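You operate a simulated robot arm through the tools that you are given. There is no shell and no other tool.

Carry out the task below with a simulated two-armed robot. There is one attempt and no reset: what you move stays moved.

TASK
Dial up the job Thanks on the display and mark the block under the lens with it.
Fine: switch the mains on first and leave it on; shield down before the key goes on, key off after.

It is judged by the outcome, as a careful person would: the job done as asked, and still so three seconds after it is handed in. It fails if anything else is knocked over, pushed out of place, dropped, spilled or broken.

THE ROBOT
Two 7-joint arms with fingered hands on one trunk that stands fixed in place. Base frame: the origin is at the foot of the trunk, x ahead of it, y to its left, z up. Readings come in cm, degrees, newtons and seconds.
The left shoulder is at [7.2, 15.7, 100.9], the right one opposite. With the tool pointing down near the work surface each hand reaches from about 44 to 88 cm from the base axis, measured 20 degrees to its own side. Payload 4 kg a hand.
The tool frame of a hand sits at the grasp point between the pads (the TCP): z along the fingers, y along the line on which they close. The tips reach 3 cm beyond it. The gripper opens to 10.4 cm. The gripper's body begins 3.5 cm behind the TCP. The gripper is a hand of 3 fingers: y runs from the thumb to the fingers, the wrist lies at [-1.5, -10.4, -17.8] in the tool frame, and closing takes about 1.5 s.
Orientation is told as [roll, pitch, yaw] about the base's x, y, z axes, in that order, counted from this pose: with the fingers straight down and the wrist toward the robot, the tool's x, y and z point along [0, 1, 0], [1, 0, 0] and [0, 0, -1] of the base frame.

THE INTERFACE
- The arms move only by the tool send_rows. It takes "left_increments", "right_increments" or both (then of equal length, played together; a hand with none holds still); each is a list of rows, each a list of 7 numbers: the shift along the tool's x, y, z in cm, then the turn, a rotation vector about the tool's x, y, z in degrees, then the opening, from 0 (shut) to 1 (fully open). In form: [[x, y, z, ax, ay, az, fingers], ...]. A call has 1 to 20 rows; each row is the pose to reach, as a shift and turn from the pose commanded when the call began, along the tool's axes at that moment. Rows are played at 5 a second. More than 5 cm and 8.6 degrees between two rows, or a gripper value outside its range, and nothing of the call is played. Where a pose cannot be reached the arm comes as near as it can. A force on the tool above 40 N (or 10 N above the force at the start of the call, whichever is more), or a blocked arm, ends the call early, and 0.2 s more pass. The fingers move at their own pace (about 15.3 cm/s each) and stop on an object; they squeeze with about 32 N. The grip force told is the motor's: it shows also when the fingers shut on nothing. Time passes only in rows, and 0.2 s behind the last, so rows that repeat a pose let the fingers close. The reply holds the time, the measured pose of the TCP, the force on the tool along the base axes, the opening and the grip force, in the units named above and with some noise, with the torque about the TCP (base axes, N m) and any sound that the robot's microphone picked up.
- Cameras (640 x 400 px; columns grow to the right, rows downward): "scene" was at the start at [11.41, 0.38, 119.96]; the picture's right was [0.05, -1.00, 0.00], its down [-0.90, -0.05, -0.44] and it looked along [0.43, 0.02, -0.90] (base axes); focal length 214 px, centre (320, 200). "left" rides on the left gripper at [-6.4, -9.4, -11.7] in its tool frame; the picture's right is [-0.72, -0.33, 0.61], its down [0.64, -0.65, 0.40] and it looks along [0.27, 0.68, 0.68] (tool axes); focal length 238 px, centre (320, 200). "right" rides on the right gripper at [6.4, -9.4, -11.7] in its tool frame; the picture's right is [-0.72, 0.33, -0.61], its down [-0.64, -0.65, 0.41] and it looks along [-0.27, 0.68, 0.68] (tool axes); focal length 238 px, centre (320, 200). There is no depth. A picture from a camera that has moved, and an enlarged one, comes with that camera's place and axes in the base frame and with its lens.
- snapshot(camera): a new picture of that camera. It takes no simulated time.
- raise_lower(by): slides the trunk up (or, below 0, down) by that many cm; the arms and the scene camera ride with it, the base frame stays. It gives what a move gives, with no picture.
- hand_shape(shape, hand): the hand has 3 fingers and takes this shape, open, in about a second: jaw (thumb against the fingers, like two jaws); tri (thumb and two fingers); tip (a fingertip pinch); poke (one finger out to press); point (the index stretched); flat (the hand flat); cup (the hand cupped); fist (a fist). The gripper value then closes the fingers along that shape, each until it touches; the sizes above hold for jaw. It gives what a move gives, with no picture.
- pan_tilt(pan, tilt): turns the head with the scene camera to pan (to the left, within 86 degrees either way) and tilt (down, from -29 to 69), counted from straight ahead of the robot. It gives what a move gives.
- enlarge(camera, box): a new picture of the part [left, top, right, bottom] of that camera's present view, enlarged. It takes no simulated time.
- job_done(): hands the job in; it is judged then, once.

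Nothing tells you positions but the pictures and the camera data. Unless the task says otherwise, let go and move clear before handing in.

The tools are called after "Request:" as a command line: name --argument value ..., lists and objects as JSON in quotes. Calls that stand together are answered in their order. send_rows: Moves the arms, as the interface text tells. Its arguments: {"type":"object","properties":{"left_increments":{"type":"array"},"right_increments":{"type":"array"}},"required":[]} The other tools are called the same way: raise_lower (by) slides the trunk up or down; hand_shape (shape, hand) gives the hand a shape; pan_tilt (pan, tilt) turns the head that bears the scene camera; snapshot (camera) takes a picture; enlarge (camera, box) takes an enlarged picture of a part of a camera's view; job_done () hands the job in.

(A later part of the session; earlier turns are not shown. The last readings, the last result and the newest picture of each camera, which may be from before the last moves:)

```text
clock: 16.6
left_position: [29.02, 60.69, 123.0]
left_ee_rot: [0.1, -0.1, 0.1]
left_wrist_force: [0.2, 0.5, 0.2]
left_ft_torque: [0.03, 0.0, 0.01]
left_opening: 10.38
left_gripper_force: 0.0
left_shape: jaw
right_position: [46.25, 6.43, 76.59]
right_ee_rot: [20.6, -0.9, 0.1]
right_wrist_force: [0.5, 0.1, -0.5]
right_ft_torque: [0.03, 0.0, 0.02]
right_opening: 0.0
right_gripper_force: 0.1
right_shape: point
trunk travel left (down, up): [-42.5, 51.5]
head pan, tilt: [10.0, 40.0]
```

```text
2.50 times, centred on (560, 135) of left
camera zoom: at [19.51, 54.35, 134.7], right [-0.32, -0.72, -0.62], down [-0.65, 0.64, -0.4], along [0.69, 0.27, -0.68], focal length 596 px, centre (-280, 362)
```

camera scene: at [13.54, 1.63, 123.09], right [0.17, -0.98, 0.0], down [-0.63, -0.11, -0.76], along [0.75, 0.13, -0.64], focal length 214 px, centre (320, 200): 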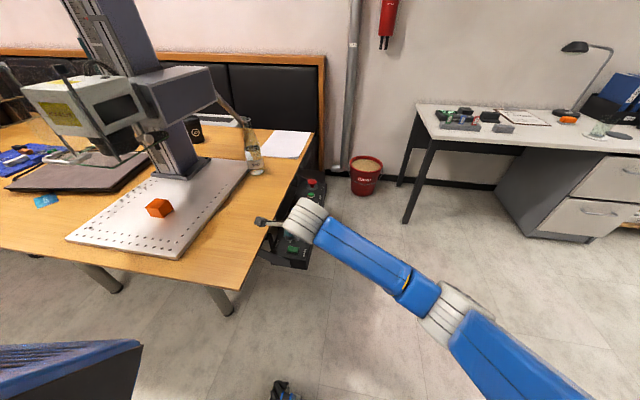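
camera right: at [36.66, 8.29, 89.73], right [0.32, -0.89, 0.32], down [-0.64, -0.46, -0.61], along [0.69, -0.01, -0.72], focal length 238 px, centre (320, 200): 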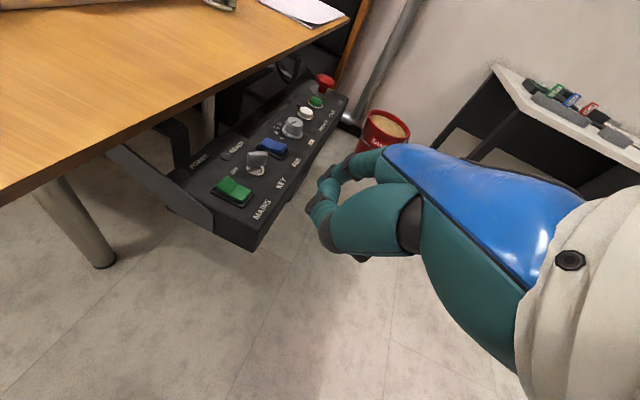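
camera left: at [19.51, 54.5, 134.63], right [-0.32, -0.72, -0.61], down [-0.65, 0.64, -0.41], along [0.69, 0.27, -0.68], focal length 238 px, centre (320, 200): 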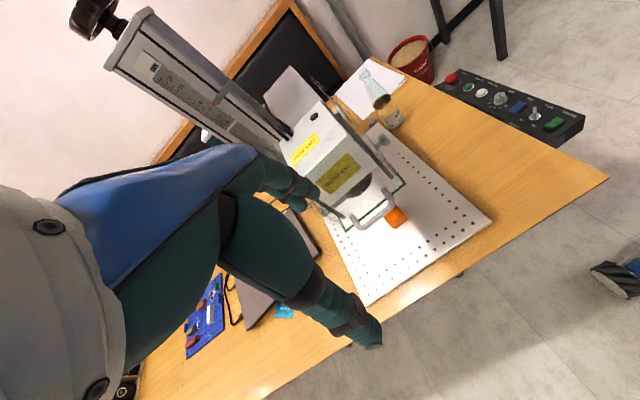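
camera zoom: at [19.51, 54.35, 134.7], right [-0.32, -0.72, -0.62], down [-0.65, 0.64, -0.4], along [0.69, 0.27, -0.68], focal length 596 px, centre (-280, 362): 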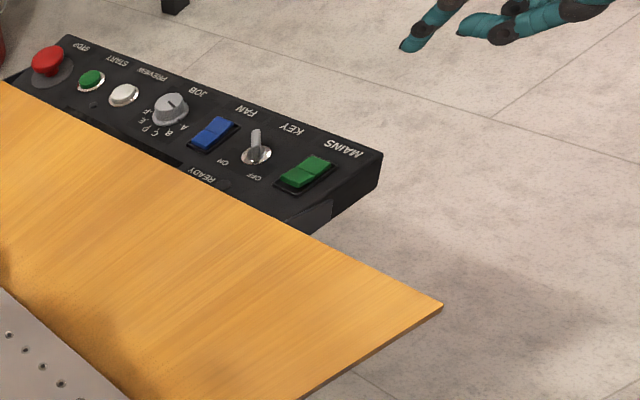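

Request:
send_rows --right_increments '[[2, 1.5, -0.5, 0, -5, 0, 0], [4, 3, -0.8, 0, -10, 0, 0], [6, 4.5, -0.8, 0, -15, 0, 0], [7.4, 5.75, -0.86, 0, -20.6, 0, 0], [7.4, 5.75, -0.86, 0, -20.6, 0, 0]]'

Request:
enlarge --camera "left" --box '[450, 25, 640, 155]'

Request:
snapshot --camera "right"

```text
clock: 17.8
left_position: [28.88, 60.7, 123.02]
left_ee_rot: [0.1, -0.1, 0.0]
left_wrist_force: [-0.1, -0.3, 0.0]
left_ft_torque: [0.0, 0.01, -0.01]
left_opening: 10.38
left_gripper_force: 0.0
left_shape: jaw
right_position: [51.98, 13.1, 80.14]
right_ee_rot: [0.2, -0.8, 0.1]
right_wrist_force: [-0.2, -0.3, 0.1]
right_ft_torque: [-0.02, 0.02, 0.0]
right_opening: 0.01
right_gripper_force: 0.1
right_shape: point
trunk travel left (down, up): [-42.5, 51.5]
head pan, tilt: [10.0, 40.0]
```

```text
3.08 times, centred on (545, 90) of left
camera zoom: at [19.48, 54.3, 134.72], right [-0.32, -0.72, -0.62], down [-0.65, 0.64, -0.4], along [0.69, 0.27, -0.68], focal length 733 px, centre (-372, 538)
```

zoom: 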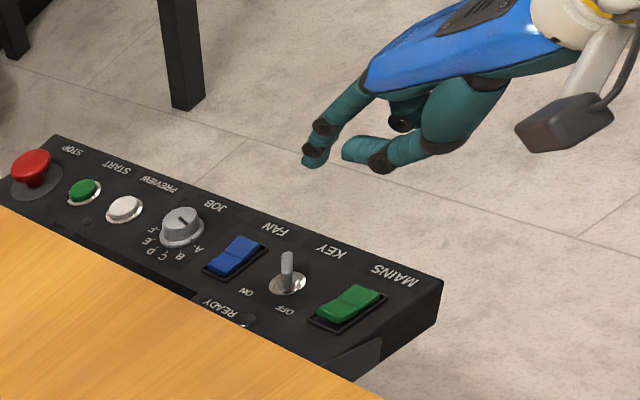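

```text
taken
camera right: at [42.41, 19.4, 91.71], right [0.32, -0.72, 0.62], down [-0.65, -0.64, -0.41], along [0.69, -0.27, -0.67], focal length 238 px, centre (320, 200)
```

right: 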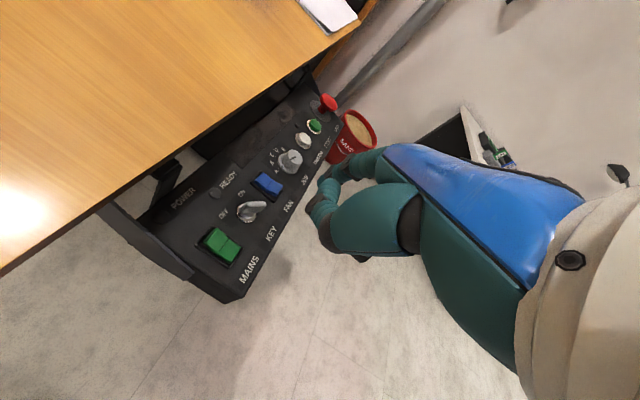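

"Point" sticks out forwards, so poke is better for vertical presses. I'll go back to poke, without the tilt and yawed 30°, so the folded fingers stay off the rocker.

Request:
hand_shape --shape "poke" --hand "right"

Request:
send_rows --right_increments '[[1, 0.1, 0.5, 0, 0, -7, 0], [2, 0.2, 1.5, 0, 0, -14, 0], [3.5, 0.3, 2.5, 0, 0, -22, 0], [4.8, 0.5, 3.5, 0, 0, -30, 0], [4.8, 0.5, 4.1, 0, 0, -30, 0]]'

Request:
enlarge --camera "left" --box '[480, 55, 600, 155]'

Request:
snapshot --camera "right"

```text
clock: 18.7
left_position: [28.97, 60.68, 123.04]
left_ee_rot: [0.1, -0.2, -0.1]
left_wrist_force: [-0.4, -0.2, 0.5]
left_ft_torque: [-0.02, 0.0, 0.02]
left_opening: 10.37
left_gripper_force: 0.0
left_shape: jaw
right_position: [51.95, 13.1, 80.05]
right_ee_rot: [0.1, -0.9, 0.1]
right_wrist_force: [-0.8, -0.2, 0.5]
right_ft_torque: [-0.02, -0.02, -0.01]
right_opening: 0.01
right_gripper_force: 0.1
right_shape: poke
trunk travel left (down, up): [-42.5, 51.5]
head pan, tilt: [10.0, 40.0]
```

```text
clock: 19.9
left_position: [28.9, 60.68, 123.1]
left_ee_rot: [0.1, -0.2, 0.0]
left_wrist_force: [-0.6, 0.0, 0.4]
left_ft_torque: [-0.02, -0.04, 0.0]
left_opening: 10.37
left_gripper_force: 0.1
left_shape: jaw
right_position: [52.56, 17.78, 76.03]
right_ee_rot: [-0.4, -0.8, 30.2]
right_wrist_force: [-0.4, 0.2, -0.7]
right_ft_torque: [-0.02, -0.02, -0.06]
right_opening: 0.0
right_gripper_force: 0.2
right_shape: poke
trunk travel left (down, up): [-42.5, 51.5]
head pan, tilt: [10.0, 40.0]
```

```text
4.00 times, centred on (540, 105) of left
camera zoom: at [19.5, 54.34, 134.71], right [-0.32, -0.72, -0.62], down [-0.65, 0.64, -0.4], along [0.69, 0.27, -0.68], focal length 953 px, centre (-560, 580)
```

zoom: 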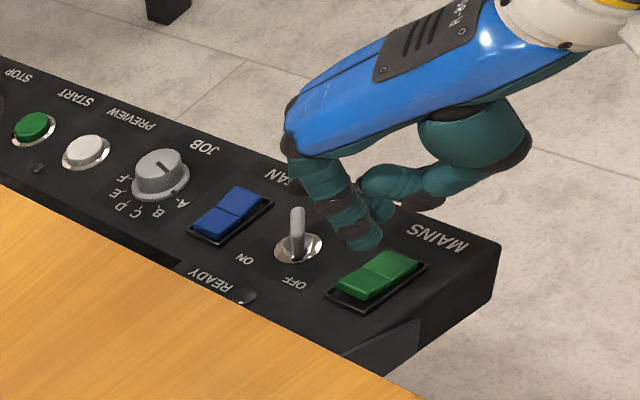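

```text
taken
camera right: at [41.02, 18.66, 87.55], right [0.63, -0.46, 0.62], down [-0.24, -0.88, -0.41], along [0.74, 0.11, -0.67], focal length 238 px, centre (320, 200)
```

right: 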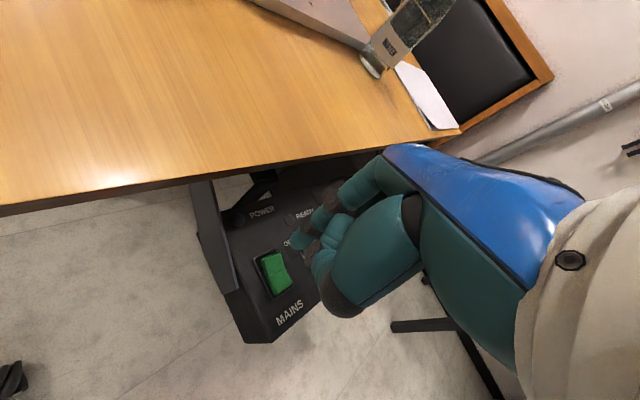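

The fingertip is now the lowest point and sits at about [52.6, 18.5, 72.5] above the rocker. Pressing down.

Request:
send_rows --right_increments '[[0, 0, 2, 0, 0, 0, 0], [0, 0, 3.5, 0, 0, 0, 0], [0, 0, 4.2, 0, 0, 0, 0], [0, 0, 4.7, 0, 0, 0, 0], [0, 0, 5.2, 0, 0, 0, 0], [0, 0, 5.6, 0, 0, 0, 0]]'

Request:
enlarge --camera "left" --box '[480, 55, 600, 155]'

```text
clock: 21.3
left_position: [28.5, 60.54, 123.24]
left_ee_rot: [0.1, -0.3, 0.0]
left_wrist_force: [-0.3, 1.3, -0.6]
left_ft_torque: [-0.01, -0.02, -0.01]
left_opening: 10.36
left_gripper_force: 0.0
left_shape: jaw
right_position: [52.8, 17.81, 71.27]
right_ee_rot: [-1.0, -2.0, 30.1]
right_wrist_force: [2.0, 2.7, 31.4]
right_ft_torque: [-0.13, -0.17, 0.06]
right_opening: 0.0
right_gripper_force: 0.0
right_shape: poke
trunk travel left (down, up): [-42.5, 51.5]
head pan, tilt: [10.0, 40.0]
```

```text
4.00 times, centred on (540, 105) of left
camera zoom: at [19.02, 54.24, 134.89], right [-0.32, -0.72, -0.62], down [-0.65, 0.64, -0.41], along [0.69, 0.27, -0.67], focal length 953 px, centre (-560, 580)
```

zoom: 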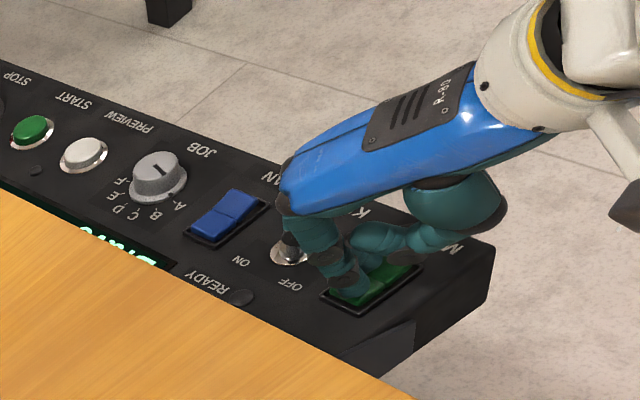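

The display has lit up, so mains is on. I'll lift straight off and read the display.

Request:
send_rows --right_increments '[[0, 0, -1.5, 0, 0, 0, 0], [0, 0, -4.5, 0, 0, 0, 0], [0, 0, -8, 0, 0, 0, 0], [-3, -2, -11, 0, 0, 5, 0], [-6, -4, -13, 0, 0, 10, 0], [-9, -5, -16, 0, 0, 17, 0], [-11, -6, -18, 0, 0, 24, 0], [-12, -6, -20, 0, 0, 30, 0]]'

Request:
snapshot --camera "right"

Request:
enlarge --camera "right" --box '[120, 80, 320, 240]'

Request:
enlarge --camera "left" --box '[430, 55, 600, 155]'

```text
clock: 23.1
left_position: [28.9, 60.24, 123.34]
left_ee_rot: [0.2, -0.3, 0.1]
left_wrist_force: [-0.3, -0.1, 1.1]
left_ft_torque: [0.01, 0.0, 0.01]
left_opening: 10.37
left_gripper_force: 0.1
left_shape: jaw
right_position: [55.96, -0.87, 88.51]
right_ee_rot: [-5.4, -2.8, -4.6]
right_wrist_force: [0.3, 0.5, -0.8]
right_ft_torque: [0.01, 0.02, 0.01]
right_opening: 0.0
right_gripper_force: 0.0
right_shape: poke
right hand out of reach, approached as far as the arm can: row 8
trunk travel left (down, up): [-42.5, 51.5]
head pan, tilt: [10.0, 40.0]
stopped in row 8 (right hand): the arm was blocked; the commanded pose is now the measured one
```

```text
taken
camera right: at [46.69, 7.32, 99.21], right [0.24, -0.68, 0.69], down [-0.69, -0.62, -0.37], along [0.69, -0.39, -0.62], focal length 238 px, centre (320, 200)
```

right: 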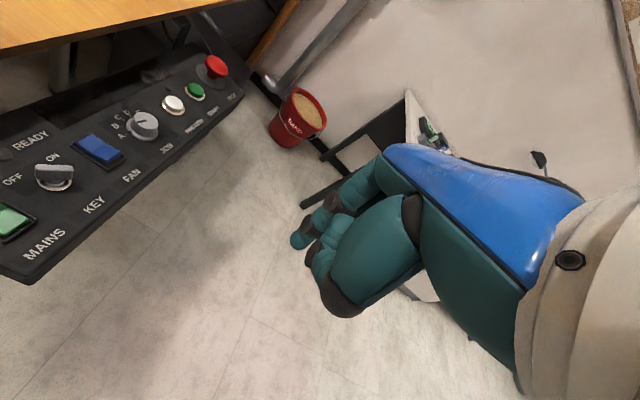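

```text
2.50 times, centred on (220, 160) of right
camera zoom: at [46.69, 7.32, 99.21], right [0.24, -0.68, 0.69], down [-0.69, -0.62, -0.37], along [0.69, -0.39, -0.62], focal length 596 px, centre (570, 300)
```

zoom: 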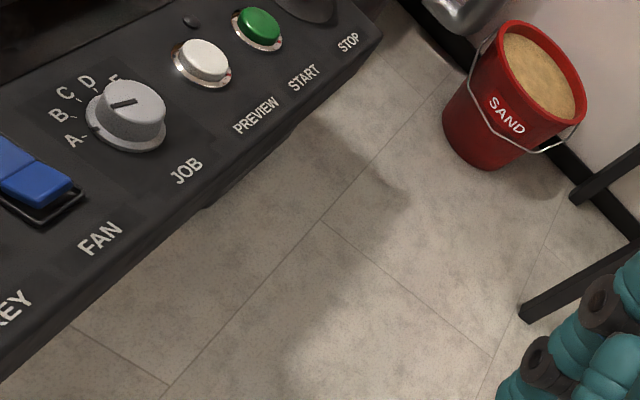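

```text
3.76 times, centred on (515, 105) of left
camera zoom: at [19.44, 54.01, 134.85], right [-0.32, -0.72, -0.62], down [-0.65, 0.64, -0.4], along [0.69, 0.27, -0.68], focal length 897 px, centre (-414, 558)
```

zoom: 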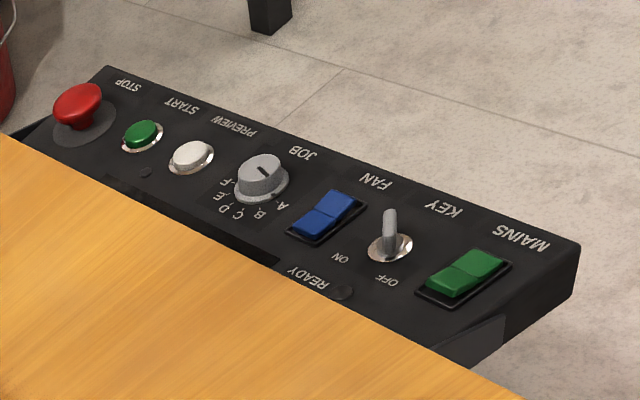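

The display went dark again after release, so the rocker didn't latch. The contact torque shows folded fingers bearing on the other half. I'll re-approach with the hand leaned the other way so only the index touches.

Request:
send_rows --right_increments '[[1.6, -0.8, 0.6, 0.4, 0.8, -5, 0], [3.2, -1.7, 1.3, 0.8, 1.6, -10, 0], [4.7, -2.5, 2, 1.2, 2.4, -15, 0], [6.3, -3.4, 2.6, 1.6, 3.2, -20, 0], [7.8, -4.2, 3.2, 2, 4, -25, 0], [9.4, -5.1, 3.9, 2.4, 4.7, -30, 0], [10.9, -6, 4.5, 2.8, 5.4, -34.6, 0], [10.9, -6, 4.5, 2.8, 5.4, -34.6, 0]]'

Request:
snapshot --camera "right"

Request:
enlarge --camera "right" --box '[200, 100, 360, 220]'

```text
clock: 24.8
left_position: [28.79, 60.24, 123.34]
left_ee_rot: [0.4, -0.2, 0.0]
left_wrist_force: [-0.8, 0.2, -0.5]
left_ft_torque: [-0.01, 0.04, -0.02]
left_opening: 10.37
left_gripper_force: 0.0
left_shape: jaw
right_position: [54.33, 4.45, 81.99]
right_ee_rot: [-6.9, 1.9, 24.8]
right_wrist_force: [-0.4, 0.2, 0.0]
right_ft_torque: [0.0, -0.03, 0.01]
right_opening: 0.0
right_gripper_force: 0.0
right_shape: poke
trunk travel left (down, up): [-42.5, 51.5]
head pan, tilt: [10.0, 40.0]
stopped in row 8 (right hand): the arm was blocked; the commanded pose is now the measured one
```

```text
taken
camera right: at [42.84, 7.61, 93.27], right [0.59, -0.44, 0.68], down [-0.31, -0.9, -0.3], along [0.75, -0.04, -0.66], focal length 238 px, centre (320, 200)
```

right: 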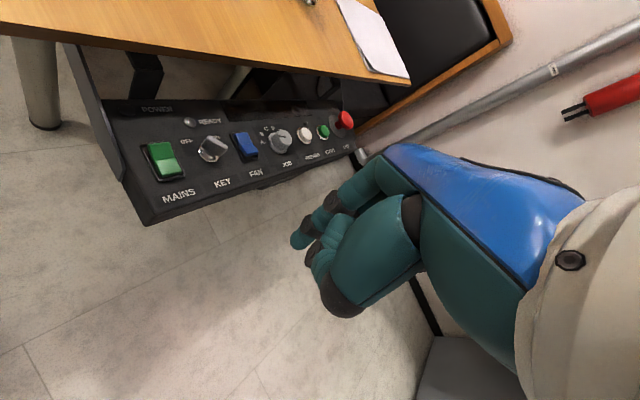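

```text
3.33 times, centred on (280, 160) of right
camera zoom: at [42.84, 7.61, 93.27], right [0.59, -0.44, 0.68], down [-0.31, -0.9, -0.3], along [0.75, -0.04, -0.66], focal length 794 px, centre (453, 333)
```

zoom: 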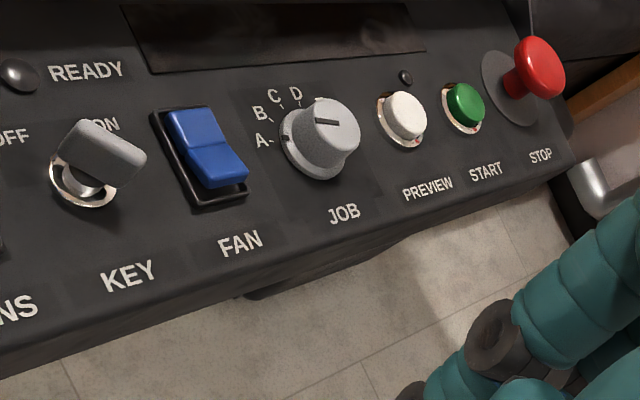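

Request:
enlarge --camera "right" --box '[120, 90, 260, 200]'

Request:
snapshot --camera "scene"

Request:
enlarge --camera "left" --box '[500, 90, 580, 140]'

```text
3.64 times, centred on (190, 145) of right
camera zoom: at [42.84, 7.61, 93.27], right [0.59, -0.44, 0.68], down [-0.31, -0.9, -0.3], along [0.75, -0.04, -0.66], focal length 867 px, centre (793, 400)
```

zoom: 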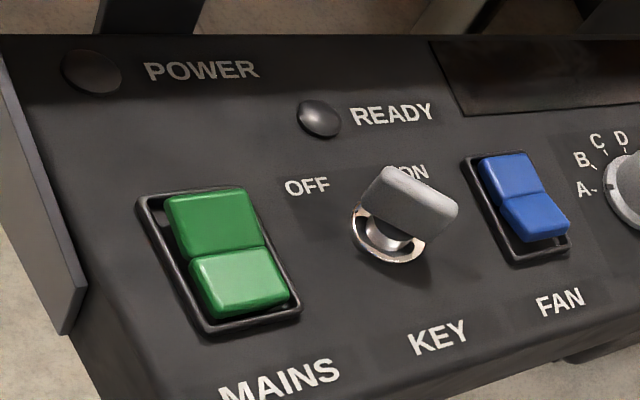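

```text
taken
camera scene: at [13.52, 1.64, 123.09], right [0.17, -0.98, 0.0], down [-0.63, -0.11, -0.76], along [0.75, 0.13, -0.64], focal length 214 px, centre (320, 200)
```

scene: 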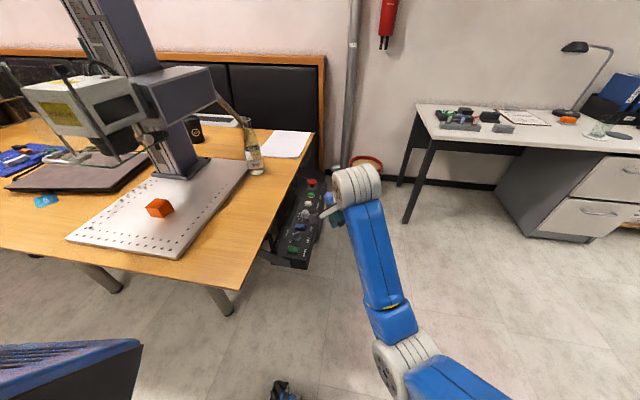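

```text
8.00 times, centred on (540, 115) of left
camera zoom: at [19.35, 53.87, 134.92], right [-0.32, -0.72, -0.62], down [-0.65, 0.64, -0.4], along [0.69, 0.27, -0.67], focal length 1907 px, centre (-1440, 880)
```

zoom: 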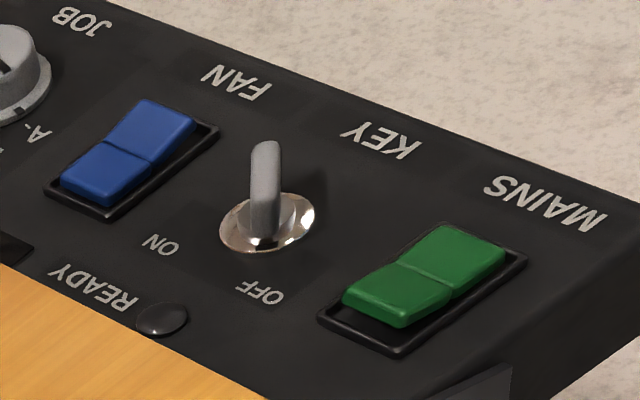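

Comparing views, the table-side half is the raised one, so pressing it is right. I'll go back over it with roll −12°, yaw 30° for a clean index-only press.

Request:
send_rows --right_increments '[[2.8, 0.8, 0.2, -0.4, -1, -1, 0], [5.6, 1.6, 0.5, -0.8, -2, -2, 0], [8.3, 2.4, 1, -1.2, -3, -3, 0], [11.1, 3.2, 2, -1.6, -4, -4, 0], [13.9, 3.9, 3.36, -1.9, -5, -5.2, 0], [13.9, 3.9, 3.36, -1.9, -5, -5.2, 0]]'

Request:
enlarge --camera "left" --box '[480, 55, 600, 155]'

Request:
snapshot --camera "right"

```text
clock: 26.1
left_position: [28.67, 59.9, 123.4]
left_ee_rot: [0.4, -0.2, 0.1]
left_wrist_force: [1.2, -0.5, 0.6]
left_ft_torque: [0.01, 0.01, 0.01]
left_opening: 10.38
left_gripper_force: 0.0
left_shape: jaw
right_position: [56.48, 11.4, 75.34]
right_ee_rot: [-18.2, 1.1, 25.2]
right_wrist_force: [-0.5, -0.3, 0.5]
right_ft_torque: [-0.04, 0.0, 0.0]
right_opening: 0.0
right_gripper_force: 0.1
right_shape: poke
trunk travel left (down, up): [-42.5, 51.5]
head pan, tilt: [10.0, 40.0]
stopped in row 6 (right hand): the arm was blocked; the commanded pose is now the measured one
```

```text
4.00 times, centred on (540, 105) of left
camera zoom: at [19.29, 53.63, 135.03], right [-0.32, -0.72, -0.62], down [-0.65, 0.64, -0.4], along [0.69, 0.27, -0.67], focal length 953 px, centre (-560, 580)
```

zoom: 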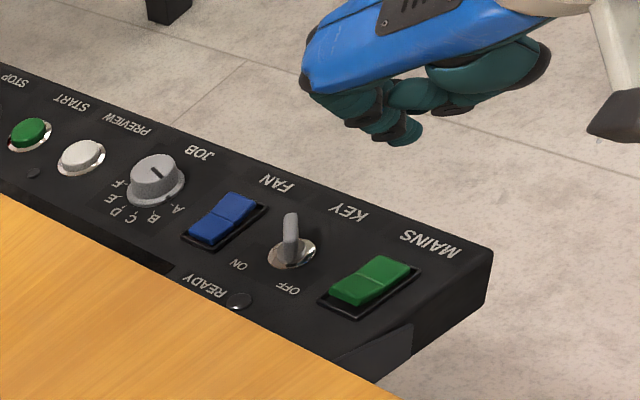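

```text
taken
camera right: at [43.92, 16.26, 84.73], right [0.52, -0.3, 0.8], down [-0.28, -0.94, -0.17], along [0.81, -0.14, -0.57], focal length 238 px, centre (320, 200)
```

right: 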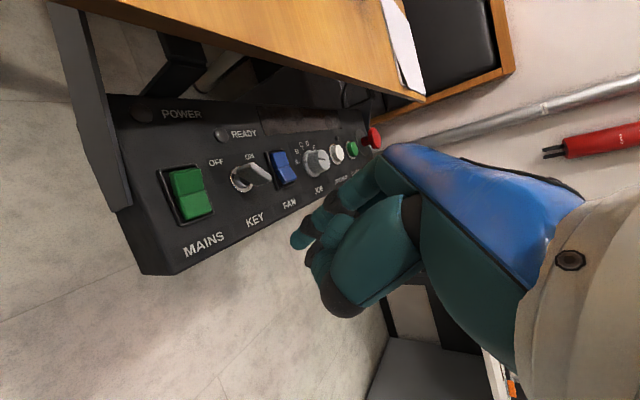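

The right arm keeps reporting "blocked" and falls short, so I need to see what is obstructing it.

Request:
pan_tilt --pan -30 --tilt 65

Request:
snapshot --camera "scene"

Request:
snapshot --camera "left"

```text
clock: 27.1
left_position: [28.8, 59.99, 123.42]
left_ee_rot: [0.4, -0.2, 0.1]
left_wrist_force: [0.4, -0.3, 0.6]
left_ft_torque: [0.02, 0.02, -0.01]
left_opening: 10.4
left_gripper_force: 0.1
left_shape: jaw
right_position: [56.3, 11.39, 75.16]
right_ee_rot: [-18.2, 1.2, 25.3]
right_wrist_force: [0.3, -0.2, 0.1]
right_ft_torque: [0.02, 0.02, 0.01]
right_opening: 0.0
right_gripper_force: 0.0
right_shape: poke
trunk travel left (down, up): [-42.5, 51.5]
head pan, tilt: [-30.0, 65.0]
```

```text
taken
camera scene: at [10.42, -2.85, 119.88], right [-0.5, -0.87, 0.0], down [-0.79, 0.45, -0.42], along [0.37, -0.21, -0.91], focal length 214 px, centre (320, 200)
```

scene: 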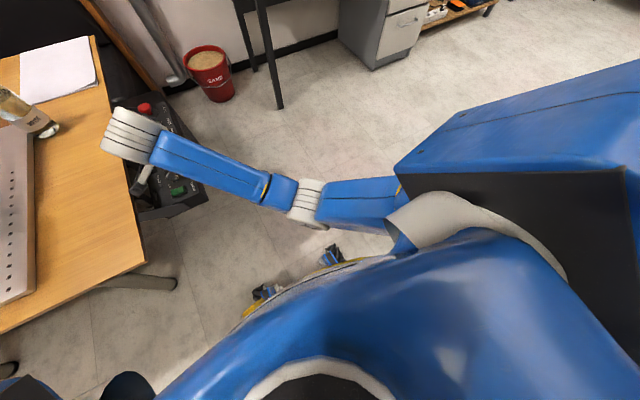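

```text
taken
camera left: at [19.3, 53.65, 135.02], right [-0.32, -0.71, -0.62], down [-0.65, 0.64, -0.4], along [0.69, 0.27, -0.67], focal length 238 px, centre (320, 200)
```

left: 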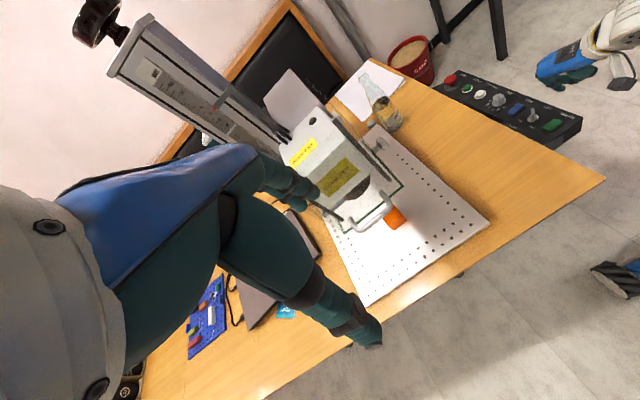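

The right elbow is jammed against the torso when that arm reaches across. The left arm lines up with the panel much better, so I'll park the right hand as an observer and use the left hand for the panel.

Request:
send_rows --right_increments '[[-0.93, 0, -2.85, 0, 0, 0, 0], [-2.8, -2, -4.6, 0, 2, 3, 0], [-4.8, -4, -6.3, 0, 4, 6, 0], [-6.8, -6, -8, 0, 6, 9, 0], [-8.8, -8, -9.7, 0, 8, 12, 0], [-10.8, -10, -11.4, 0, 10, 15, 0], [-12.8, -12, -13, 0, 12, 18, 0], [-14.9, -14, -14.5, 0, 14, 20, 0], [-17, -16, -16, 0, 16, 22, 0], [-19.2, -18.4, -17.7, -1, 18, 25, 0], [-19.2, -18.4, -17.7, -1, 18, 25, 0]]'

Request:
snapshot --camera "right"

Request:
snapshot --camera "scene"

```text
clock: 28.6
left_position: [28.71, 59.56, 123.61]
left_ee_rot: [0.6, -0.3, 0.0]
left_wrist_force: [-0.7, 0.1, 0.0]
left_ft_torque: [0.0, -0.01, 0.01]
left_opening: 10.4
left_gripper_force: 0.2
left_shape: jaw
right_position: [53.36, -4.53, 87.01]
right_ee_rot: [-15.6, -2.6, 6.3]
right_wrist_force: [0.2, -0.2, 0.7]
right_ft_torque: [-0.01, 0.01, -0.01]
right_opening: 0.0
right_gripper_force: 0.1
right_shape: poke
right hand out of reach, approached as far as the arm can: row 6, 7
trunk travel left (down, up): [-42.5, 51.5]
head pan, tilt: [-30.0, 65.0]
stopped in row 7 (right hand): the arm was blocked; the commanded pose is now the measured one
```

```text
taken
camera right: at [42.59, 3.71, 96.1], right [0.35, -0.49, 0.8], down [-0.56, -0.79, -0.25], along [0.75, -0.36, -0.55], focal length 238 px, centre (320, 200)
```

right: 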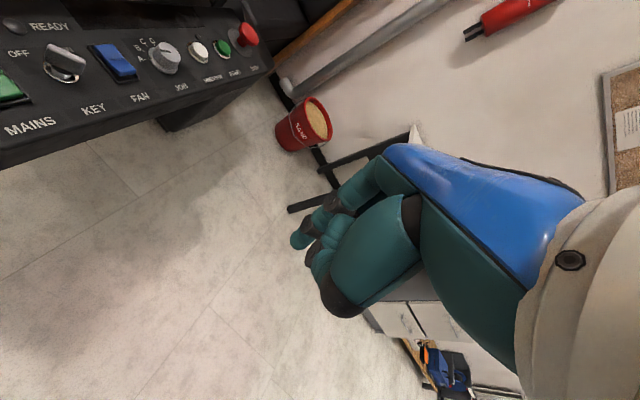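

```text
taken
camera scene: at [10.42, -3.05, 119.87], right [-0.5, -0.87, 0.0], down [-0.79, 0.45, -0.42], along [0.36, -0.21, -0.91], focal length 214 px, centre (320, 200)
```

scene: 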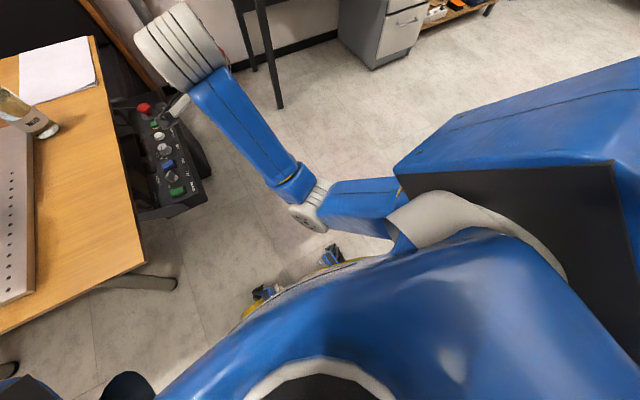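

Request:
send_rows --right_increments '[[-2.8, -0.2, -1.3, 0, 0, 0, 0], [-5.7, -0.5, -2.6, 0, 0, 0, 0], [-8.5, -0.8, -3.9, 0, 0, 0, 0], [-11.4, -1, -5.2, 0, 0, 0, 0], [-14.2, -1.3, -6.4, 0, 0, 0, 0], [-14.2, -1.3, -6.4, 0, 0, 0, 0]]'

Request:
snapshot --camera "scene"

```text
clock: 29.4
left_position: [28.62, 59.54, 123.65]
left_ee_rot: [0.6, -0.3, 0.1]
left_wrist_force: [0.2, -0.6, 0.1]
left_ft_torque: [0.02, 0.0, -0.01]
left_opening: 10.36
left_gripper_force: 0.1
left_shape: jaw
right_position: [54.27, -15.88, 92.21]
right_ee_rot: [-21.4, -3.8, 2.0]
right_wrist_force: [0.4, 0.0, -0.2]
right_ft_torque: [-0.03, 0.01, -0.01]
right_opening: 0.0
right_gripper_force: 0.0
right_shape: poke
right hand out of reach, approached as far as the arm can: row 3
trunk travel left (down, up): [-42.5, 51.5]
head pan, tilt: [-30.0, 65.0]
stopped in row 3 (right hand): the arm was blocked; the commanded pose is now the measured one
```

```text
taken
camera scene: at [10.41, -2.99, 119.87], right [-0.5, -0.87, 0.0], down [-0.79, 0.45, -0.42], along [0.36, -0.21, -0.91], focal length 214 px, centre (320, 200)
```

scene: 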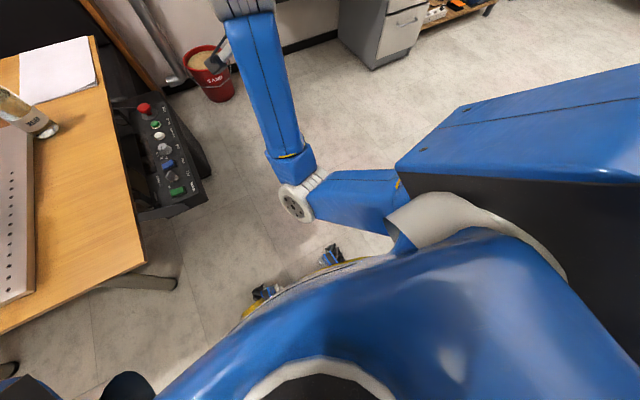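

Request:
send_rows --right_increments '[[-0.5, 0.1, -3.3, 0, 0, 0, 0], [-1, 0.2, -6.6, 0, 3, 0, 0], [-1.5, 0.3, -9.9, 0, 6, 0, 0], [-2, 0.5, -13.2, 0, 9, 0, 0], [-2.5, 0.6, -16.5, 1, 12, 0, 0], [-3, 0.8, -19.8, 2, 15, 0, 0], [-3.5, 0.9, -23.1, 3, 18, 0, 0], [-3.9, 1, -26.4, 3.8, 21, 0, 0], [-3.9, 1, -26.4, 3.8, 21, 0, 0]]'

Request:
snapshot --camera "scene"

```text
clock: 31.0
left_position: [28.95, 59.21, 123.64]
left_ee_rot: [0.8, 0.0, -0.1]
left_wrist_force: [0.7, 0.6, 0.3]
left_ft_torque: [-0.01, 0.04, -0.02]
left_opening: 10.38
left_gripper_force: 0.0
left_shape: jaw
right_position: [59.39, -22.21, 104.1]
right_ee_rot: [-3.4, 14.0, -9.7]
right_wrist_force: [0.2, -0.6, 0.1]
right_ft_torque: [0.0, 0.07, -0.01]
right_opening: 0.0
right_gripper_force: 0.0
right_shape: poke
right hand out of reach, approached as far as the arm can: row 2, 3, 4, 5, 6, 7, 8
trunk travel left (down, up): [-42.5, 51.5]
head pan, tilt: [-30.0, 65.0]
stopped in row 8 (right hand): the arm was blocked; the commanded pose is now the measured one
```

```text
taken
camera scene: at [10.88, -3.11, 119.81], right [-0.5, -0.87, 0.0], down [-0.79, 0.45, -0.42], along [0.36, -0.21, -0.91], focal length 214 px, centre (320, 200)
```

scene: 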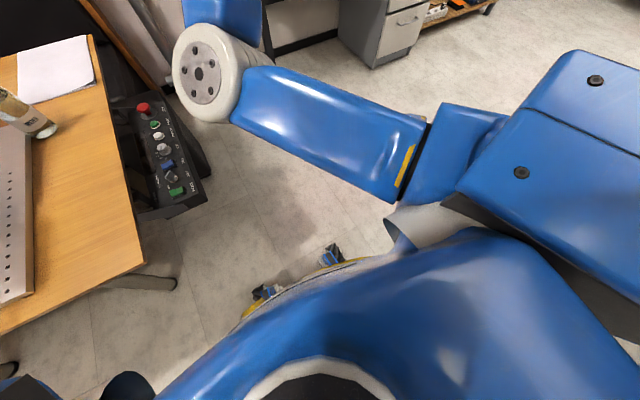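

Request:
send_rows --right_increments '[[-1.7, 3, 0, -2, 0, 0, 0], [-3.3, 6, 0, -4, 0, 0, 0], [-5, 9, -0.2, -6, 1, 0, 0], [-6.6, 12, -0.3, -8, 2, 0, 0], [-8.3, 15, -0.4, -10, 3, 0, 0], [-9.9, 18, -0.5, -12, 3, 0, 0], [-9.9, 18, -0.5, -12, 3, 0, 0]]'

Request:
snapshot --camera "scene"

```text
clock: 32.6
left_position: [28.46, 59.5, 123.75]
left_ee_rot: [0.5, -0.4, 0.0]
left_wrist_force: [-0.5, 0.0, -0.2]
left_ft_torque: [0.01, 0.0, -0.01]
left_opening: 10.38
left_gripper_force: 0.0
left_shape: jaw
right_position: [74.9, -34.34, 101.18]
right_ee_rot: [-0.4, 1.8, -9.0]
right_wrist_force: [-0.1, -0.2, -0.6]
right_ft_torque: [-0.01, 0.0, -0.02]
right_opening: 0.01
right_gripper_force: 0.0
right_shape: poke
trunk travel left (down, up): [-42.5, 51.5]
head pan, tilt: [-30.0, 65.0]
```

```text
taken
camera scene: at [10.47, -3.02, 119.87], right [-0.5, -0.87, 0.0], down [-0.79, 0.45, -0.42], along [0.36, -0.21, -0.91], focal length 214 px, centre (320, 200)
```

scene: 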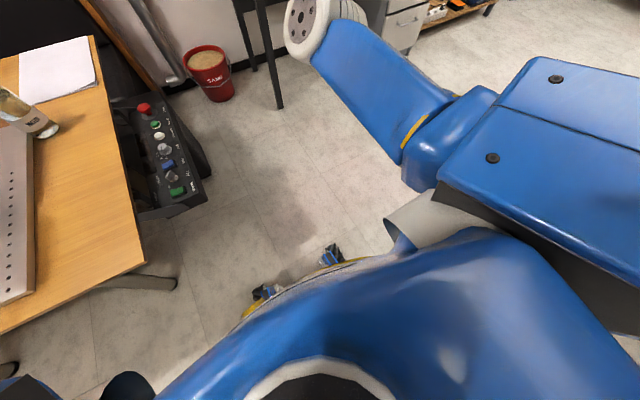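

The right arm is free again. I'll draw it back to a parked observing position on the right.

Request:
send_rows --right_increments '[[0, -3.3, 0, 0, 0, 0, 0], [0, -6.6, 0, 0, 0, 0, 0], [0.1, -10, 0, 0, 0, 0, 0], [0.2, -13.3, 0, 0, 0, 0, 0], [0.3, -16.6, 0, 0, 0, 0, 0], [0.4, -20, 0, 0, 0, 0, 0], [0.4, -23, 0, 0, 0, 0, 0], [0.4, -23, 0, 0, 0, 0, 0]]'

Request:
snapshot --camera "scene"

Request:
snapshot --camera "right"

```text
clock: 34.4
left_position: [28.63, 59.41, 123.8]
left_ee_rot: [0.7, -0.3, -0.1]
left_wrist_force: [-0.7, 0.0, -0.1]
left_ft_torque: [-0.03, 0.0, 0.01]
left_opening: 10.37
left_gripper_force: 0.0
left_shape: jaw
right_position: [52.36, -30.26, 101.76]
right_ee_rot: [-0.4, 1.9, -9.0]
right_wrist_force: [-0.1, 0.4, -0.1]
right_ft_torque: [-0.02, 0.05, 0.0]
right_opening: 0.0
right_gripper_force: 0.0
right_shape: poke
trunk travel left (down, up): [-42.5, 51.5]
head pan, tilt: [-30.0, 65.0]
```

```text
taken
camera scene: at [10.48, -2.95, 119.86], right [-0.5, -0.87, 0.0], down [-0.79, 0.45, -0.42], along [0.36, -0.21, -0.91], focal length 214 px, centre (320, 200)
```

scene: 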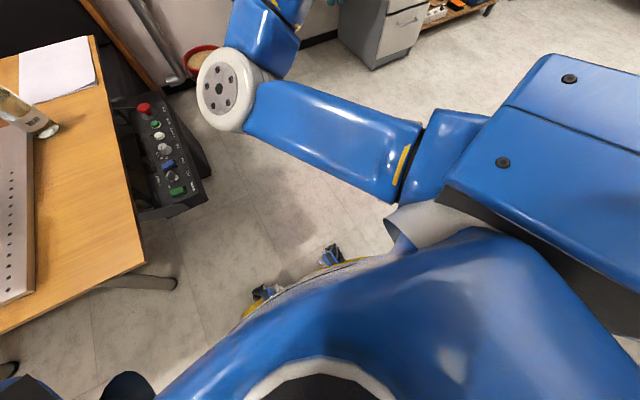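

```text
taken
camera right: at [44.47, -22.59, 113.78], right [0.23, -0.76, 0.61], down [-0.76, -0.53, -0.38], along [0.61, -0.37, -0.7], focal length 238 px, centre (320, 200)
```

right: 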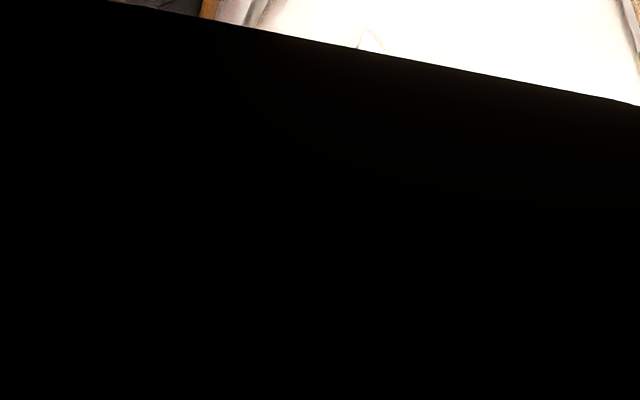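

The right camera is blocked by its own forearm. I'll park the right arm stretched out to the right, clear of the workspace, and work with the left arm.

Request:
send_rows --right_increments '[[0, 3.3, 0, 0, 0, 0, 0], [-0.5, 6.6, 0, 0, 0, 0, 0], [-1, 10, 0, 0, 0, 0, 0], [-2, 13.3, 0, 0, 0, 0, 0], [-3, 16.6, 0, 0, 0, -5, 0], [-4, 19, 0, 0, 0, -10, 0], [-5, 20, 0, 0, 0, -15, 0], [-6, 20, 0, 0, 0, -22, 0], [-7, 20, 0, 0, 0, -29, 0], [-8, 20, 0, 0, 0, -36, 0], [-9, 20, 0, 0, 0, -43, 0], [-10, 20, 0, 0, 0, -50, 0]]'

Request:
snapshot --camera "scene"

Request:
snapshot --camera "right"

```text
clock: 37.0
left_position: [28.37, 59.21, 123.86]
left_ee_rot: [0.8, -0.4, 0.0]
left_wrist_force: [0.6, -0.2, -0.8]
left_ft_torque: [-0.04, -0.03, -0.04]
left_opening: 10.37
left_gripper_force: 0.0
left_shape: jaw
right_position: [70.24, -43.26, 101.16]
right_ee_rot: [1.3, 1.4, 41.1]
right_wrist_force: [-0.2, 0.5, 0.4]
right_ft_torque: [-0.01, -0.01, -0.01]
right_opening: 0.0
right_gripper_force: 0.1
right_shape: poke
right hand out of reach, approached as far as the arm can: row 12
trunk travel left (down, up): [-42.5, 51.5]
head pan, tilt: [-30.0, 65.0]
```

```text
taken
camera scene: at [10.37, -3.19, 119.87], right [-0.5, -0.87, 0.0], down [-0.79, 0.45, -0.42], along [0.36, -0.21, -0.91], focal length 214 px, centre (320, 200)
```

scene: 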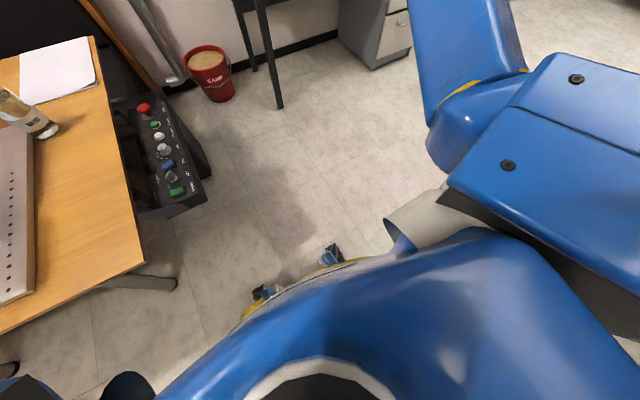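

```text
taken
camera right: at [59.25, -44.62, 113.25], right [0.74, -0.33, 0.59], down [-0.08, -0.91, -0.4], along [0.67, 0.25, -0.7], focal length 238 px, centre (320, 200)
```

right: 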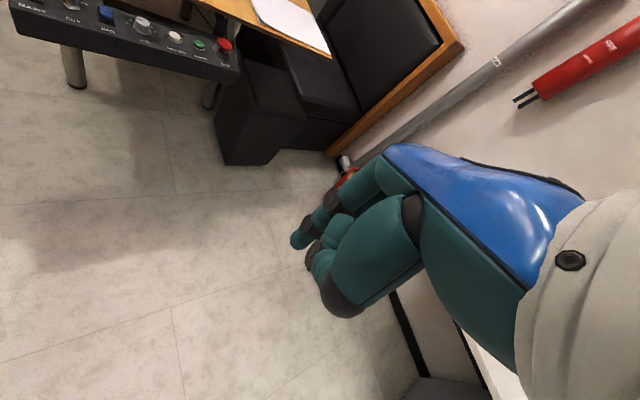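

The right arm is clear and its camera now sees the panel from the front. I'll bring the left hand, in poke shape, over toward the panel, keeping high until it's past the machine.

Request:
hand_shape --shape "poke" --hand "left"

Request:
send_rows --left_increments '[[-4, 0.5, 1, 0, 0, 0, 0], [-8, 1, 2, 0, 0, 0, 0], [-12, 1.5, 3, 0, 0, 0, 0], [-16, 2.5, 4, 0, 0, 0, 0], [-20, 4, 5, 0, 0, 0, 0], [-24, 6, 6, 0, 0, 0, 0], [-28, 8, 8, 0, 0, 0, 0], [-32, 10, 10, 0, 0, 0, 0], [-35, 12, 12, 0, 0, 0, 0], [-38, 14, 14, 0, 0, 0, 0], [-38, 14, 14, 0, 0, 0, 0]]'

Request:
pan_tilt --pan 10 --tilt 50

Request:
snapshot --camera "scene"

Request:
snapshot --camera "left"

```text
clock: 37.9
left_position: [28.56, 59.44, 123.78]
left_ee_rot: [0.7, -0.4, 0.0]
left_wrist_force: [-0.4, -0.2, -0.1]
left_ft_torque: [0.01, 0.01, 0.01]
left_opening: 0.0
left_gripper_force: 0.1
left_shape: poke
right_position: [70.29, -43.16, 101.05]
right_ee_rot: [1.2, 1.5, 41.1]
right_wrist_force: [-0.3, 0.4, 0.6]
right_ft_torque: [-0.06, 0.01, -0.02]
right_opening: 0.0
right_gripper_force: 0.1
right_shape: poke
trunk travel left (down, up): [-42.5, 51.5]
head pan, tilt: [-30.0, 65.0]
```

```text
clock: 40.3
left_position: [42.72, 21.38, 109.29]
left_ee_rot: [0.8, -0.4, 0.0]
left_wrist_force: [0.7, 1.4, -0.2]
left_ft_torque: [-0.03, 0.03, 0.01]
left_opening: 0.0
left_gripper_force: 0.1
left_shape: poke
right_position: [70.23, -43.3, 101.13]
right_ee_rot: [1.2, 1.3, 41.0]
right_wrist_force: [0.0, -0.3, -0.3]
right_ft_torque: [0.02, -0.01, -0.05]
right_opening: 0.0
right_gripper_force: 0.1
right_shape: poke
trunk travel left (down, up): [-42.5, 51.5]
head pan, tilt: [-30.0, 65.0]
```

```text
clock: 41.4
left_position: [42.68, 21.53, 109.37]
left_ee_rot: [0.7, -0.4, 0.0]
left_wrist_force: [-0.2, 0.6, 0.4]
left_ft_torque: [-0.01, -0.02, 0.01]
left_opening: 0.0
left_gripper_force: 0.0
left_shape: poke
right_position: [70.2, -43.3, 101.06]
right_ee_rot: [1.3, 1.6, 41.0]
right_wrist_force: [0.3, 0.8, 0.1]
right_ft_torque: [-0.03, -0.02, 0.02]
right_opening: 0.03
right_gripper_force: 0.0
right_shape: poke
trunk travel left (down, up): [-42.5, 51.5]
head pan, tilt: [10.0, 50.0]
```

```text
taken
camera scene: at [12.84, 1.13, 121.66], right [0.17, -0.98, 0.0], down [-0.76, -0.13, -0.64], along [0.63, 0.11, -0.77], focal length 214 px, centre (320, 200)
```

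scene: 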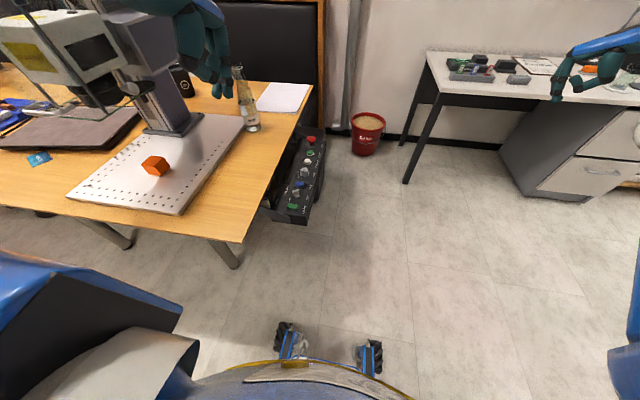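

```text
taken
camera left: at [33.3, 15.05, 120.92], right [-0.32, -0.71, -0.62], down [-0.65, 0.65, -0.4], along [0.69, 0.28, -0.67], focal length 238 px, centre (320, 200)
```

left: 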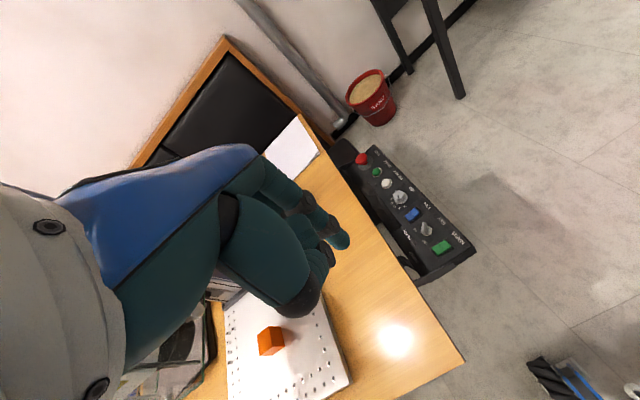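

The left arm reaches nicely. I'll bring its index finger to hover over the MAINS rocker, leaned 15° so the index is lowest.

Request:
send_rows --left_increments '[[-1, 1, 3.5, 0, 2, 0, 0], [-2, 2, 7, 0, 4, 0, 0], [-3, 3, 10.5, 0, 6, 0, 0], [-3.7, 4.2, 14, 0, 8, 0, 0], [-3.7, 5.4, 17.5, 0, 10, 0, 0], [-3.7, 6.6, 21, 0, 12, 0, 0], [-3.7, 7.8, 24.5, 0, 14, 0, 0], [-3.7, 8.8, 28, 0, 15, 0, 0], [-3.7, 9.55, 31, 0, 15, 0, 0], [-3.7, 9.55, 33.3, 0, 15, 0, 0], [-3.7, 9.55, 33.3, 0, 15, 0, 0]]'

Request:
snapshot --camera "scene"

Request:
snapshot --camera "left"

Request:
enlarge --camera "right" --box '[0, 0, 240, 150]'

```text
clock: 43.8
left_position: [49.92, 22.52, 79.87]
left_ee_rot: [15.7, -0.4, 0.0]
left_wrist_force: [0.1, 0.3, -0.7]
left_ft_torque: [-0.01, -0.04, 0.02]
left_opening: 0.01
left_gripper_force: 0.1
left_shape: poke
left hand out of reach, approached as far as the arm can: row 7, 8, 9, 10, 11
right_position: [70.32, -43.37, 101.07]
right_ee_rot: [1.3, 1.5, 41.0]
right_wrist_force: [0.1, 0.8, -0.9]
right_ft_torque: [-0.01, 0.02, 0.0]
right_opening: 0.0
right_gripper_force: 0.1
right_shape: poke
trunk travel left (down, up): [-42.5, 51.5]
head pan, tilt: [10.0, 50.0]
```

```text
taken
camera scene: at [12.87, 1.12, 121.66], right [0.17, -0.98, 0.0], down [-0.76, -0.13, -0.64], along [0.63, 0.11, -0.77], focal length 214 px, centre (320, 200)
```

scene: 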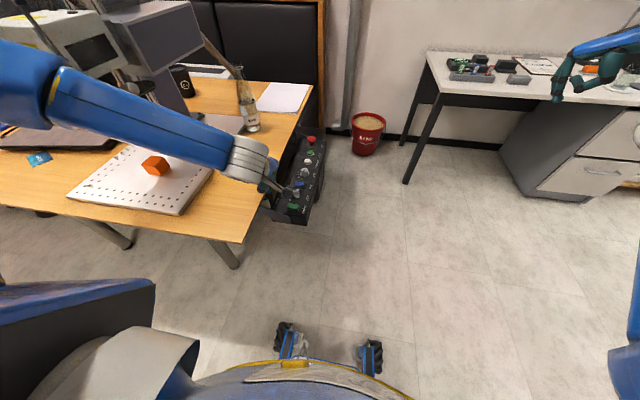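

```text
taken
camera left: at [40.38, 13.37, 89.36], right [-0.32, -0.53, -0.79], down [-0.65, 0.73, -0.22], along [0.69, 0.44, -0.58], focal length 238 px, centre (320, 200)
```

left: 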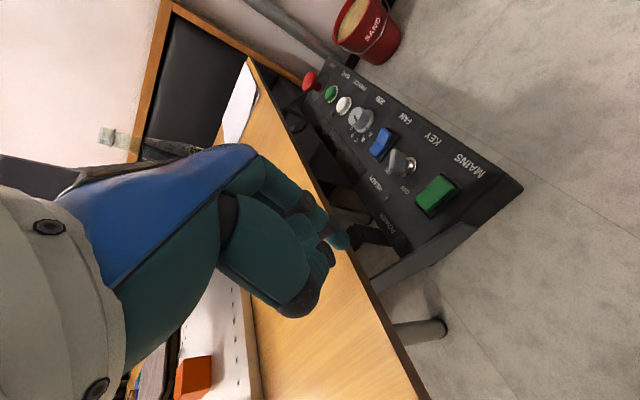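

```text
2.67 times, centred on (120, 75) of right
camera zoom: at [59.38, -44.68, 113.21], right [0.74, -0.33, 0.59], down [-0.09, -0.91, -0.4], along [0.67, 0.25, -0.7], focal length 636 px, centre (853, 533)
```

zoom: 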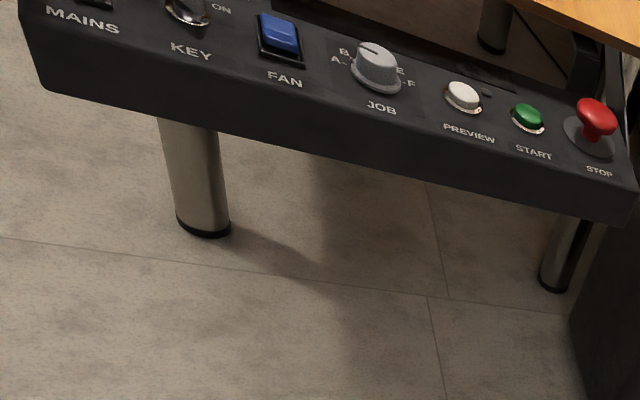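

The left arm is too folded at this trunk height, leaving the elbow sticking out. Raising the trunk by 30 cm should let the arms reach down more naturally.

Request:
raise_lower --by 30

Request:
snapshot --camera "scene"

Request:
snapshot --camera "left"

Request:
snapshot --camera "right"

```text
clock: 46.8
left_position: [49.83, 22.59, 109.88]
left_ee_rot: [15.7, -0.4, 0.0]
left_wrist_force: [0.1, -1.2, 0.1]
left_ft_torque: [0.0, -0.01, 0.0]
left_opening: 0.02
left_gripper_force: 0.1
left_shape: poke
right_position: [70.3, -43.24, 131.07]
right_ee_rot: [1.3, 1.6, 40.9]
right_wrist_force: [0.0, -0.6, -0.8]
right_ft_torque: [0.01, 0.02, -0.01]
right_opening: 0.0
right_gripper_force: 0.1
right_shape: poke
trunk travel left (down, up): [-72.5, 21.5]
head pan, tilt: [10.0, 50.0]
```

```text
taken
camera scene: at [12.98, 1.11, 151.66], right [0.17, -0.98, 0.0], down [-0.76, -0.13, -0.64], along [0.63, 0.11, -0.77], focal length 214 px, centre (320, 200)
```

scene: 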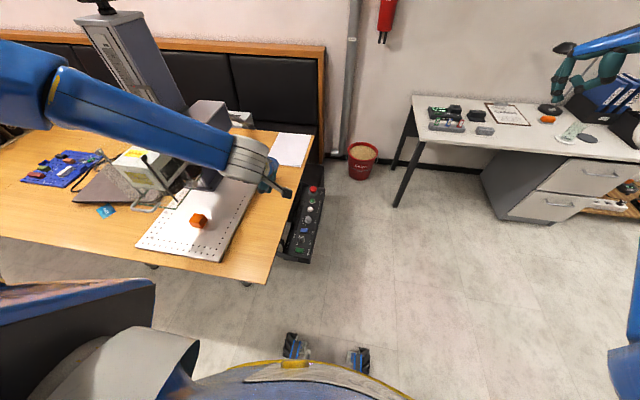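

```text
taken
camera left: at [40.44, 13.34, 119.37], right [-0.32, -0.53, -0.79], down [-0.65, 0.73, -0.22], along [0.69, 0.44, -0.58], focal length 238 px, centre (320, 200)
```

left: 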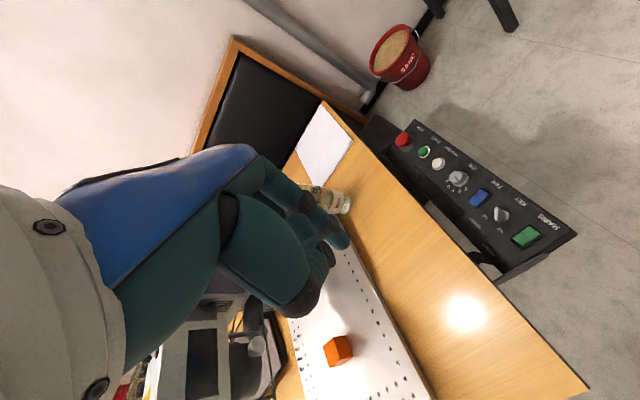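

```text
taken
camera right: at [59.46, -44.7, 143.2], right [0.74, -0.33, 0.59], down [-0.09, -0.91, -0.4], along [0.67, 0.25, -0.7], focal length 238 px, centre (320, 200)
```

right: 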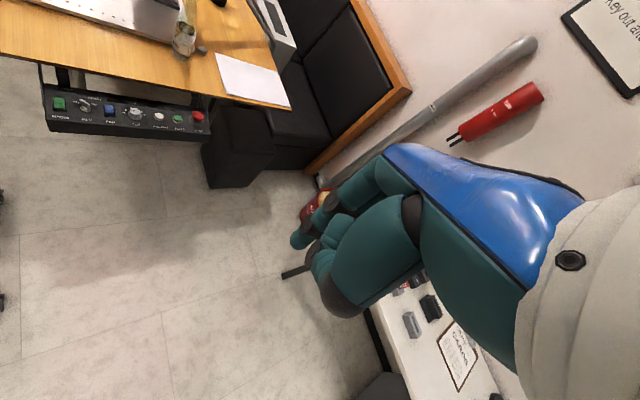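

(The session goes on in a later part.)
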